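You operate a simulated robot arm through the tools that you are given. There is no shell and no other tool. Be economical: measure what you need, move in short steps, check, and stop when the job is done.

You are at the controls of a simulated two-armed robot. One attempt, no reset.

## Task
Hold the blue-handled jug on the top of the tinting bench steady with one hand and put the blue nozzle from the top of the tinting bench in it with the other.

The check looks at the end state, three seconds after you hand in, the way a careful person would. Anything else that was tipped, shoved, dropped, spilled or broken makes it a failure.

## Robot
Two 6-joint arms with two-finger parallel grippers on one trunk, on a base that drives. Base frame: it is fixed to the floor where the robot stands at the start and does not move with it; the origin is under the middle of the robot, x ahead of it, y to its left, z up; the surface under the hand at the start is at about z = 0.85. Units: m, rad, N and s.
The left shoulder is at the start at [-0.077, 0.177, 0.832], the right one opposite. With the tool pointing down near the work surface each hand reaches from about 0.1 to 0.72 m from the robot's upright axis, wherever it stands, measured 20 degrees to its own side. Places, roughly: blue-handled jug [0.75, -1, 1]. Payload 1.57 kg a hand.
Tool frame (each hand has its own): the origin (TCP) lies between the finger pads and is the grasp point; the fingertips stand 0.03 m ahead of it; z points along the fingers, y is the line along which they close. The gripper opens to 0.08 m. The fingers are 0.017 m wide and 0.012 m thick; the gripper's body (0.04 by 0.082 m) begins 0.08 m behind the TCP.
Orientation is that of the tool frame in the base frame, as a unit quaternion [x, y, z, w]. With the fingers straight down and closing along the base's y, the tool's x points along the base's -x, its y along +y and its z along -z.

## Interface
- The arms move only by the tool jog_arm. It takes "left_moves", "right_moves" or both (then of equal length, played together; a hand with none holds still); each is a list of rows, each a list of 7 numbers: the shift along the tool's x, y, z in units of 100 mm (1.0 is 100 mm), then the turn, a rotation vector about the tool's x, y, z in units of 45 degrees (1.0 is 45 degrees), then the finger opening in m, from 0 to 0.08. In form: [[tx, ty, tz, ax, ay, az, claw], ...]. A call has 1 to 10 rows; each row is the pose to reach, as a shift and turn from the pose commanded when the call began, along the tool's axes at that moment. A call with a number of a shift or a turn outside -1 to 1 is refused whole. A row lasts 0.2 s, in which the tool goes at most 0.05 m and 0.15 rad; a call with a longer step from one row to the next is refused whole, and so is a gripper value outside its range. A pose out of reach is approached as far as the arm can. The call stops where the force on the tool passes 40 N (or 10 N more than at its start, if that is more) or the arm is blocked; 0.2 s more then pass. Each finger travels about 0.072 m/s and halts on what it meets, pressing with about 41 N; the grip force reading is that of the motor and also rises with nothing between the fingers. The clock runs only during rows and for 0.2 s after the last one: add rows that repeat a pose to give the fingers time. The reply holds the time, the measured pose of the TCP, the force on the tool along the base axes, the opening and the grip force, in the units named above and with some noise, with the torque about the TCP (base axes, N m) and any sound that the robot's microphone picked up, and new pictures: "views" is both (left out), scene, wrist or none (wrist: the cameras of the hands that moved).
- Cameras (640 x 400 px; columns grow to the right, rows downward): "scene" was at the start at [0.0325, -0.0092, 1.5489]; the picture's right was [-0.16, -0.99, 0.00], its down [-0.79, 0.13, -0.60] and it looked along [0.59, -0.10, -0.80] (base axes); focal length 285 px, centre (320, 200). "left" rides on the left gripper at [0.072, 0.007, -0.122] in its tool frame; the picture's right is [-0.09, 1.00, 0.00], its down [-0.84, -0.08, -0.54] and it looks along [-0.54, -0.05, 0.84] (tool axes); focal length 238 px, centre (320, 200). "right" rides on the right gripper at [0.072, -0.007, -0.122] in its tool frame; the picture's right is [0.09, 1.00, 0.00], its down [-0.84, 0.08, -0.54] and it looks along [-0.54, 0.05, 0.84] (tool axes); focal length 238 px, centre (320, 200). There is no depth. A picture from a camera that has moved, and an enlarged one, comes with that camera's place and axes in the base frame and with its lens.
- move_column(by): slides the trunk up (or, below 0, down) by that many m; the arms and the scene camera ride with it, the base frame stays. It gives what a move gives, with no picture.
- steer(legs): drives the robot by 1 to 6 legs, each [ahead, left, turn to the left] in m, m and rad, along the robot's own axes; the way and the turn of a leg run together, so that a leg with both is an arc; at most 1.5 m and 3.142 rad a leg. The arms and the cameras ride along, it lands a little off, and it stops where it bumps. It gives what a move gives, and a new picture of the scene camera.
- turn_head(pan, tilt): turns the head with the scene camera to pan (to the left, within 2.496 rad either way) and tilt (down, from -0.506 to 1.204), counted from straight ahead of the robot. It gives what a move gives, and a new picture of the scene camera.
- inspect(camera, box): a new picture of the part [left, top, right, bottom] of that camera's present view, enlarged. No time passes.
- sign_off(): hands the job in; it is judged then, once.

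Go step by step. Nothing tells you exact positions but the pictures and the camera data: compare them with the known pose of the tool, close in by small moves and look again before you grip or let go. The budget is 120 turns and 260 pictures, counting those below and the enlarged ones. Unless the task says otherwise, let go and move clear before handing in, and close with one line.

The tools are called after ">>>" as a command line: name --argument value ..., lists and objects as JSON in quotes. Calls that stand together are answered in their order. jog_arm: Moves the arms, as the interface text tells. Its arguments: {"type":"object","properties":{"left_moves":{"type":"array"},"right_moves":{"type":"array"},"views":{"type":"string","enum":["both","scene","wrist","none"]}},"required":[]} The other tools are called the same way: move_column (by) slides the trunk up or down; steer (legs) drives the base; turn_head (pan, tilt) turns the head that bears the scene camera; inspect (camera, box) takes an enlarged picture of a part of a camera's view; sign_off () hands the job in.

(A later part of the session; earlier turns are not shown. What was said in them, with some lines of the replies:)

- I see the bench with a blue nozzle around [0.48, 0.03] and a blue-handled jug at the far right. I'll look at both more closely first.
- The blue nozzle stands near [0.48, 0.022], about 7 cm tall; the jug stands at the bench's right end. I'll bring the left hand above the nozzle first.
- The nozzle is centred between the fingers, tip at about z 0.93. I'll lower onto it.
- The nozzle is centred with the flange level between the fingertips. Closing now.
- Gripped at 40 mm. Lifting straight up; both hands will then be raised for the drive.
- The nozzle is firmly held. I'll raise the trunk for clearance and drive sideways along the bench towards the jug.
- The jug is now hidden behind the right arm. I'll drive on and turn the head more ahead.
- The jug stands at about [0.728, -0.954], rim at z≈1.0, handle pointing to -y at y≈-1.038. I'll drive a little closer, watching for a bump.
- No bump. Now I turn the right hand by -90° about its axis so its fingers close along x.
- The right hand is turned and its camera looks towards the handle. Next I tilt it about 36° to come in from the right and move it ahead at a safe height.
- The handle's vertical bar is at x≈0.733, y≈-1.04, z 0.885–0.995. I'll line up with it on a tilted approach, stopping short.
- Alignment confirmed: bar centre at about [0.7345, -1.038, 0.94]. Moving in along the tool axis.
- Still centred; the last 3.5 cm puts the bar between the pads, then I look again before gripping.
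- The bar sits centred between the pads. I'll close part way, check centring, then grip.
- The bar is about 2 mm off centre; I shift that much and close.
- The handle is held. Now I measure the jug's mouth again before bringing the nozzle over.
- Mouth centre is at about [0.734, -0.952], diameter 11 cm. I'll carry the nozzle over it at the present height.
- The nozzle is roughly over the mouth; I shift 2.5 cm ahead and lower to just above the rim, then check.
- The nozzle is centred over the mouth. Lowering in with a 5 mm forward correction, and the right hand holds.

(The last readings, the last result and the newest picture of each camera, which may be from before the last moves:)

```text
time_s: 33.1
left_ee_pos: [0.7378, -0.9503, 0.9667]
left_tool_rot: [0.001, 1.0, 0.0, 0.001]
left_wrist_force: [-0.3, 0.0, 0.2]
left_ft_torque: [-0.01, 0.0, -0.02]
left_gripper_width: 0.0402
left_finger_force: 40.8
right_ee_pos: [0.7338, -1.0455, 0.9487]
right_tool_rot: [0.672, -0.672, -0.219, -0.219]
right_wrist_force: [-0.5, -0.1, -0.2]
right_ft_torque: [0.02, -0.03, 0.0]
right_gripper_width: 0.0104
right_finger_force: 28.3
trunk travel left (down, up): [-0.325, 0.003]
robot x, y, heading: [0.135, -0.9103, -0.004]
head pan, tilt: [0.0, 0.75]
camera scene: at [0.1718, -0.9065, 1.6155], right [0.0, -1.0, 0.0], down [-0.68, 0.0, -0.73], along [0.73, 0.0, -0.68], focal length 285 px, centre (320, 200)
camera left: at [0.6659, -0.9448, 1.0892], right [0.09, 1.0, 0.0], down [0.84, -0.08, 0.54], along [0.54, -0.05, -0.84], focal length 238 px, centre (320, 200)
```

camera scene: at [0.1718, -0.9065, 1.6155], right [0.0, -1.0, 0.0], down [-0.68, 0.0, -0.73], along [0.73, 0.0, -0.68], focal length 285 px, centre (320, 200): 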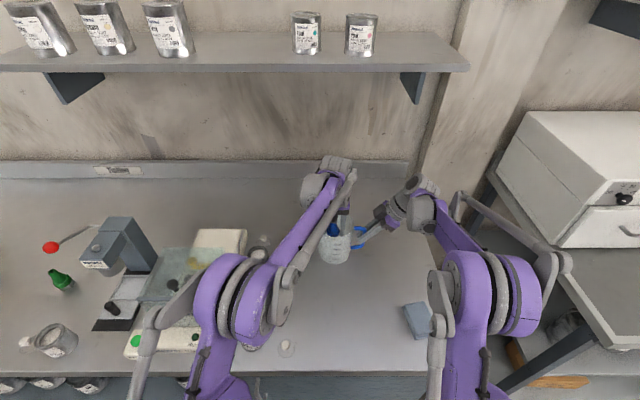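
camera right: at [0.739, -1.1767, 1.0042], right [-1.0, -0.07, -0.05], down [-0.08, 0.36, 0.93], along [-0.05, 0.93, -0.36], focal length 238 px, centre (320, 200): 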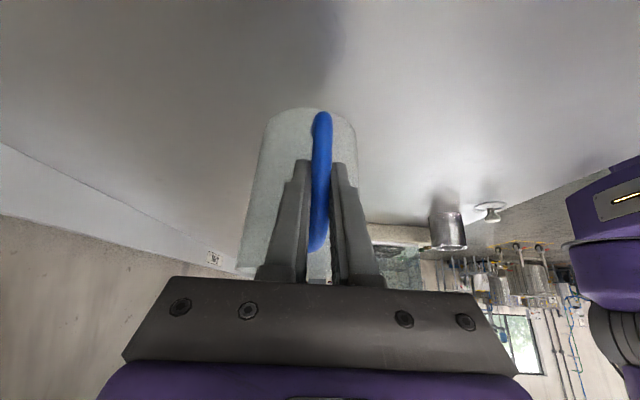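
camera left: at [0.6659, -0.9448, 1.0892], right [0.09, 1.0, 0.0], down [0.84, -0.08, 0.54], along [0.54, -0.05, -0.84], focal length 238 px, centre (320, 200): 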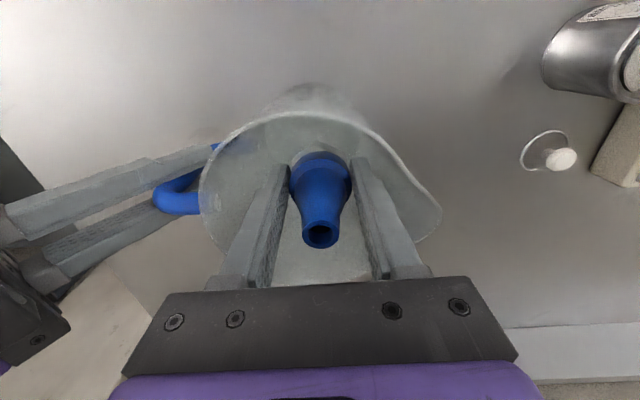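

The nozzle and fingers are inside the mouth, clear all round. I lower 5 cm more, watching force.

>>> jog_arm --left_moves '[[0, 0.01, 0.15, 0, 0, 0, 0.02], [0, 0.01, 0.3, 0, 0, 0, 0.02], [0, 0.01, 0.42, 0, 0, 0, 0.02], [0, 0.01, 0.5, 0, 0, 0, 0.02]]' --views "both"

>>> inspect --camera "scene" --box '[290, 190, 390, 270]'

```text
time_s: 34.1
left_ee_pos: [0.7375, -0.9494, 0.9172]
left_tool_rot: [0.0, 1.0, 0.0, 0.001]
left_wrist_force: [-0.2, 0.0, -0.7]
left_ft_torque: [0.01, 0.01, 0.01]
left_gripper_width: 0.0402
left_finger_force: 41.4
right_ee_pos: [0.7331, -1.0473, 0.9485]
right_tool_rot: [-0.672, 0.673, 0.218, 0.219]
right_wrist_force: [-0.9, 0.1, -0.3]
right_ft_torque: [0.02, -0.03, 0.03]
right_gripper_width: 0.0106
right_finger_force: 28.1
trunk travel left (down, up): [-0.325, 0.003]
robot x, y, heading: [0.1312, -0.9081, -0.002]
head pan, tilt: [0.0, 0.75]
camera scene: at [0.1718, -0.9065, 1.6155], right [0.0, -1.0, 0.0], down [-0.68, 0.0, -0.73], along [0.73, 0.0, -0.68], focal length 285 px, centre (320, 200)
camera left: at [0.6663, -0.9441, 1.039], right [0.09, 1.0, 0.0], down [0.84, -0.08, 0.54], along [0.54, -0.05, -0.84], focal length 238 px, centre (320, 200)
```

scene: 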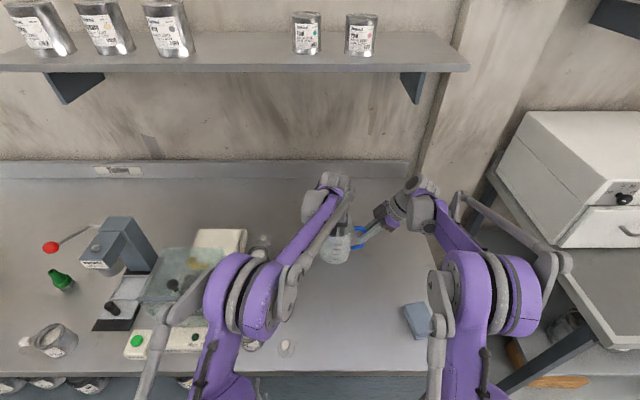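
left: 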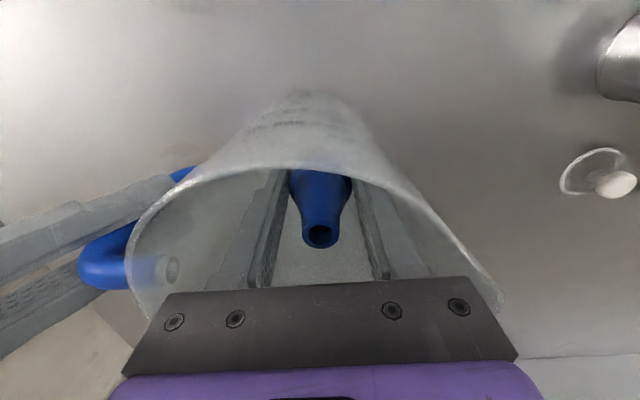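

```text
5.00 times, centred on (340, 230) of scene
camera zoom: at [0.1718, -0.9065, 1.6155], right [0.0, -1.0, 0.0], down [-0.68, 0.0, -0.73], along [0.73, 0.0, -0.68], focal length 1425 px, centre (220, 50)
```

zoom: 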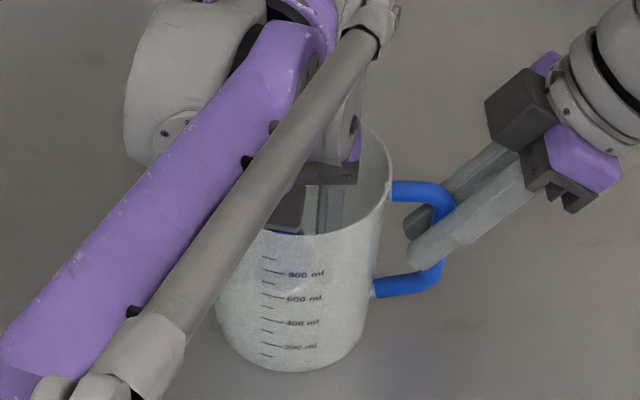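

All clear, no contact; nozzle bottom is about 2.5 cm above the jug's floor and the gripper body just reaches the rim. I release here, opening only moderately.

>>> jog_arm --left_moves '[[0, 0, 0.04, 0, 0, 0, 0.04], [0, 0, 0.04, 0, 0, 0, 0.044], [0, 0, 0.04, 0, 0, 0, 0.05], [0, 0, 0.04, 0, 0, 0, 0.055], [0, 0, 0.04, 0, 0, 0, 0.055], [0, 0, 0.04, 0, 0, 0, 0.055]]' --views "wrist"

```text
time_s: 35.5
left_ee_pos: [0.738, -0.9494, 0.9126]
left_tool_rot: [0.0, 1.0, 0.0, 0.0]
left_wrist_force: [0.8, -7.1, 0.3]
left_ft_torque: [0.11, -0.02, 0.04]
left_gripper_width: 0.049
left_finger_force: 0.0
right_ee_pos: [0.7328, -1.0445, 0.9485]
right_tool_rot: [-0.672, 0.673, 0.217, 0.219]
right_wrist_force: [-0.1, 7.0, -0.1]
right_ft_torque: [0.1, -0.03, 0.02]
right_gripper_width: 0.0103
right_finger_force: 28.2
trunk travel left (down, up): [-0.325, 0.003]
robot x, y, heading: [0.1318, -0.9098, -0.002]
head pan, tilt: [0.0, 0.75]
camera left: at [0.6664, -0.9441, 1.0346], right [0.09, 1.0, 0.0], down [0.84, -0.08, 0.54], along [0.54, -0.05, -0.84], focal length 238 px, centre (320, 200)
```

left: 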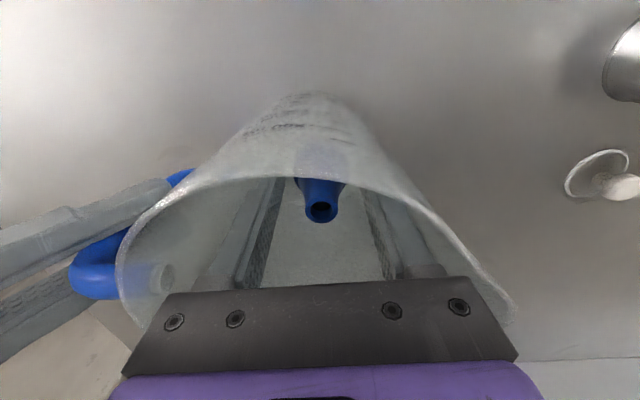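

The nozzle has dropped and stands on the jug's floor; one finger lightly presses the wall (7 N). I ease the opening back a bit and shift 2 mm away, then rise.

>>> jog_arm --left_moves '[[0, -0.02, 0, 0, 0, 0, 0.045], [0, -0.02, 0, 0, 0, 0, 0.045]]' --views "wrist"

```text
time_s: 36.1
left_ee_pos: [0.7373, -0.9505, 0.9131]
left_tool_rot: [0.002, 1.0, 0.0, 0.0]
left_wrist_force: [0.5, -0.1, 0.0]
left_ft_torque: [0.0, 0.0, 0.02]
left_gripper_width: 0.0453
left_finger_force: 0.2
right_ee_pos: [0.7327, -1.0466, 0.9485]
right_tool_rot: [-0.672, 0.673, 0.218, 0.218]
right_wrist_force: [-0.3, -1.9, -0.2]
right_ft_torque: [-0.04, -0.07, -0.03]
right_gripper_width: 0.0102
right_finger_force: 28.6
trunk travel left (down, up): [-0.325, 0.003]
robot x, y, heading: [0.1318, -0.9101, -0.002]
head pan, tilt: [0.0, 0.75]
camera left: at [0.6662, -0.9459, 1.0348], right [0.09, 1.0, 0.0], down [0.84, -0.08, 0.54], along [0.54, -0.05, -0.84], focal length 238 px, centre (320, 200)
```

left: 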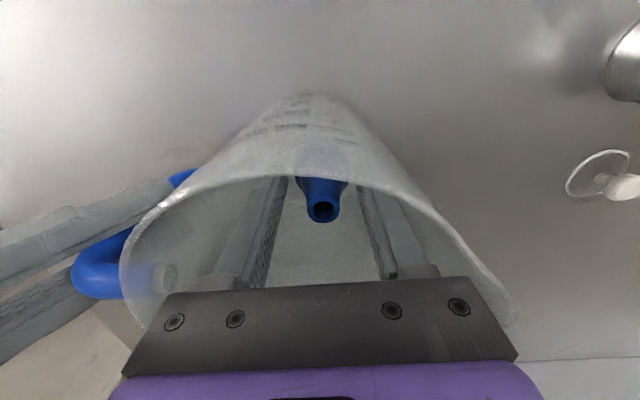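

Contact is gone and the nozzle stands free of the fingers. Raising the left hand straight out.

>>> jog_arm --left_moves '[[0, 0, -0.1, 0, 0, 0, 0.045], [0, 0, -0.25, 0, 0, 0, 0.045], [0, 0, -0.5, 0, 0, 0, 0.045], [0, 0, -0.75, 0, 0, 0, 0.045], [0, 0, -1.0, 0, 0, 0, 0.045]]' --views "wrist"

```text
time_s: 37.3
left_ee_pos: [0.7385, -0.9536, 1.0141]
left_tool_rot: [0.0, 1.0, 0.0, -0.001]
left_wrist_force: [0.0, -0.4, 0.3]
left_ft_torque: [0.0, -0.01, -0.02]
left_gripper_width: 0.0448
left_finger_force: 0.0
right_ee_pos: [0.7328, -1.0463, 0.9472]
right_tool_rot: [-0.672, 0.673, 0.218, 0.218]
right_wrist_force: [-0.5, 0.0, -0.1]
right_ft_torque: [-0.04, -0.02, 0.02]
right_gripper_width: 0.0104
right_finger_force: 28.4
trunk travel left (down, up): [-0.325, 0.003]
robot x, y, heading: [0.1331, -0.9118, 0.001]
head pan, tilt: [0.0, 0.75]
camera left: at [0.6675, -0.9485, 1.1353], right [0.09, 1.0, 0.0], down [0.84, -0.08, 0.54], along [0.54, -0.05, -0.84], focal length 238 px, centre (320, 200)
```

left: 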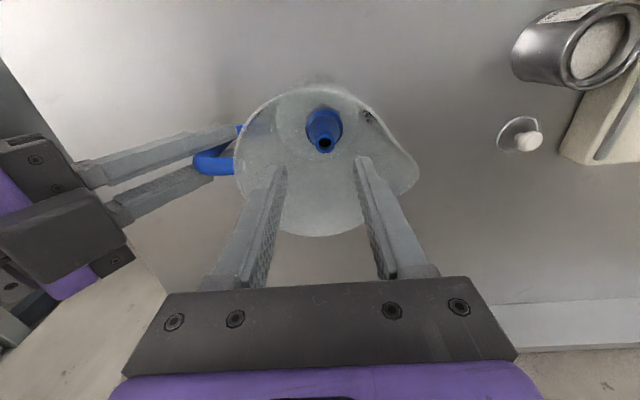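

The nozzle stands upright in the jug. I clear the left hand up and back along its incoming path.

>>> jog_arm --left_moves '[[0, 0, -0.4, 0, 0, 0, 0.045], [0, 0, -0.8, 0, 0, 0, 0.045], [0.1, 0.05, -1.0, 0, 0, 0, 0.045], [0.4, 0.2, -1.0, 0, 0, 0, 0.045], [0.8, 0.4, -1.0, 0, 0, 0, 0.045], [1.0, 0.5, -1.0, 0, 0, 0, 0.045]]' --views "none"

>>> jog_arm --left_moves '[[0.3, 0.15, 0, 0, 0, 0, 0.045], [0.6, 0.3, 0, 0, 0, 0, 0.045], [0.9, 0.5, 0, 0, 0, 0, 0.045]]' --views "none"

>>> jog_arm --right_moves '[[0, 0, 0, 0, 0, 0, 0.014], [0, 0, 0, 0, 0, 0, 0.024], [0, 0, 0, 0, 0, 0, 0.036], [0, 0, 0, 0, 0, 0, 0.048], [0, 0, 0, 0, 0, 0, 0.05]]' --views "both"

```text
time_s: 38.7
left_ee_pos: [0.6381, -0.9003, 1.1134]
left_tool_rot: [0.001, 1.0, 0.0, -0.001]
left_wrist_force: [-0.4, 0.1, 0.3]
left_ft_torque: [0.03, 0.02, 0.02]
left_gripper_width: 0.045
left_finger_force: 0.0
right_ee_pos: [0.7325, -1.0465, 0.949]
right_tool_rot: [-0.672, 0.673, 0.219, 0.218]
right_wrist_force: [-1.1, -0.1, 1.2]
right_ft_torque: [0.05, -0.04, 0.06]
right_gripper_width: 0.0103
right_finger_force: 28.3
trunk travel left (down, up): [-0.325, 0.003]
robot x, y, heading: [0.131, -0.9074, -0.003]
head pan, tilt: [0.0, 0.75]
```

```text
time_s: 39.5
left_ee_pos: [0.5477, -0.8525, 1.1115]
left_tool_rot: [0.001, 1.0, 0.0, -0.001]
left_wrist_force: [-0.2, -0.6, -0.1]
left_ft_torque: [-0.04, -0.03, -0.01]
left_gripper_width: 0.0448
left_finger_force: 0.1
right_ee_pos: [0.7324, -1.0458, 0.949]
right_tool_rot: [-0.672, 0.673, 0.218, 0.218]
right_wrist_force: [-0.3, 0.8, -0.5]
right_ft_torque: [-0.13, -0.04, 0.01]
right_gripper_width: 0.0103
right_finger_force: 28.9
trunk travel left (down, up): [-0.325, 0.003]
robot x, y, heading: [0.1297, -0.912, -0.004]
head pan, tilt: [0.0, 0.75]
```

```text
time_s: 40.7
left_ee_pos: [0.5493, -0.8518, 1.1111]
left_tool_rot: [0.001, 1.0, 0.0, 0.0]
left_wrist_force: [-0.2, 0.1, -0.7]
left_ft_torque: [0.02, 0.01, -0.01]
left_gripper_width: 0.0448
left_finger_force: 0.0
right_ee_pos: [0.733, -1.0465, 0.9474]
right_tool_rot: [-0.672, 0.673, 0.218, 0.218]
right_wrist_force: [0.4, -0.8, -0.5]
right_ft_torque: [-0.04, 0.0, 0.02]
right_gripper_width: 0.05
right_finger_force: 0.1
trunk travel left (down, up): [-0.325, 0.003]
robot x, y, heading: [0.1315, -0.9097, -0.004]
head pan, tilt: [0.0, 0.75]
camera scene: at [0.1718, -0.9065, 1.6155], right [0.0, -1.0, 0.0], down [-0.68, 0.0, -0.73], along [0.73, 0.0, -0.68], focal length 285 px, centre (320, 200)
camera right: at [0.739, -1.1767, 1.0042], right [-1.0, -0.07, -0.05], down [-0.08, 0.36, 0.93], along [-0.05, 0.93, -0.36], focal length 238 px, centre (320, 200)
```

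scene: 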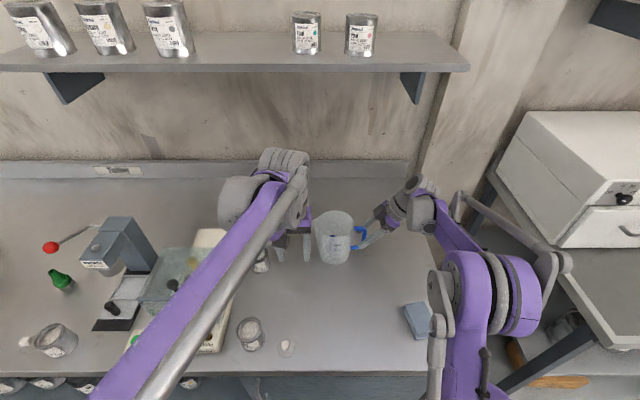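
right: 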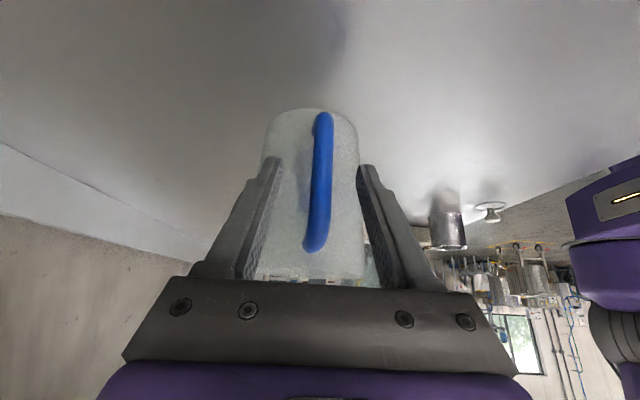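

The handle is free between the open fingers. I back out along the tool axis and check the result.

>>> jog_arm --right_moves '[[0, 0, -0.15, 0, 0, 0, 0.05], [0, 0, -0.4, 0, 0, 0, 0.05], [0, 0, -0.7, 0, 0, 0, 0.05], [0, 0, -1.0, 0, 0, 0, 0.05]]' --views "scene"

>>> inspect --camera "scene" --box '[290, 190, 390, 270]'

```text
time_s: 41.7
left_ee_pos: [0.549, -0.852, 1.1112]
left_tool_rot: [0.001, 1.0, 0.0, 0.0]
left_wrist_force: [0.2, -0.3, 1.2]
left_ft_torque: [0.0, 0.01, -0.02]
left_gripper_width: 0.0447
left_finger_force: 0.1
right_ee_pos: [0.7328, -1.1052, 1.0293]
right_tool_rot: [-0.672, 0.673, 0.218, 0.219]
right_wrist_force: [-0.1, -0.3, -0.5]
right_ft_torque: [0.01, -0.01, 0.02]
right_gripper_width: 0.05
right_finger_force: 0.1
trunk travel left (down, up): [-0.325, 0.003]
robot x, y, heading: [0.1314, -0.9108, -0.005]
head pan, tilt: [0.0, 0.75]
camera scene: at [0.1716, -0.9069, 1.6155], right [0.0, -1.0, 0.0], down [-0.68, 0.0, -0.73], along [0.73, 0.0, -0.68], focal length 285 px, centre (320, 200)
```

scene: 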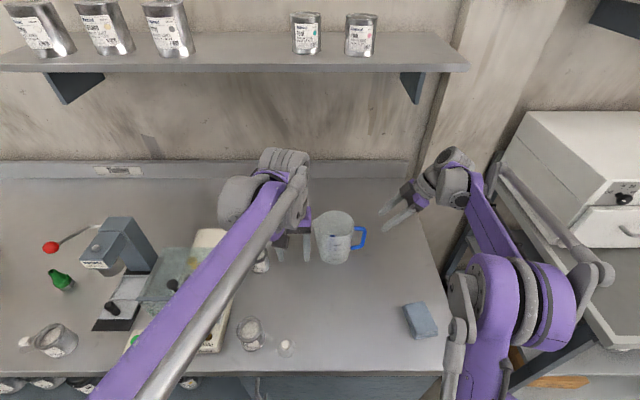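

```text
5.00 times, centred on (340, 230) of scene
camera zoom: at [0.1716, -0.9069, 1.6155], right [0.0, -1.0, 0.0], down [-0.68, 0.0, -0.73], along [0.73, 0.0, -0.68], focal length 1425 px, centre (220, 50)
```

zoom: 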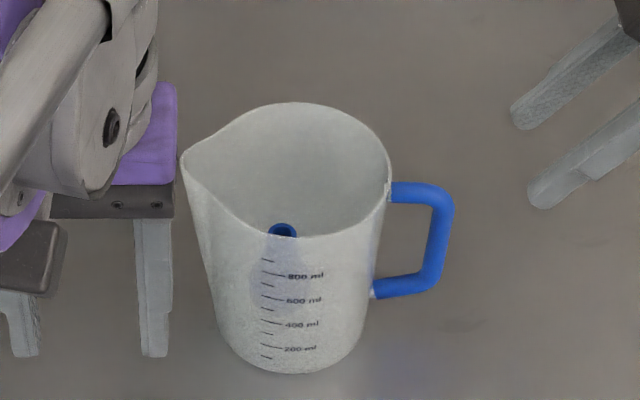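

The jug stands upright with the blue nozzle inside it, both hands are clear, and nothing else has moved. Handing in.

>>> sign_off

```text
The job is handed in.
```

The blue nozzle is standing upright in the blue-handled jug. The right hand held the jug by its handle while the left put the nozzle in, and both hands are now clear. The nozzle dropped about 2 cm to the jug's floor. One finger pressed the jug's wall lightly (about 7 N) while opening, and nothing else looks disturbed in the last pictures.
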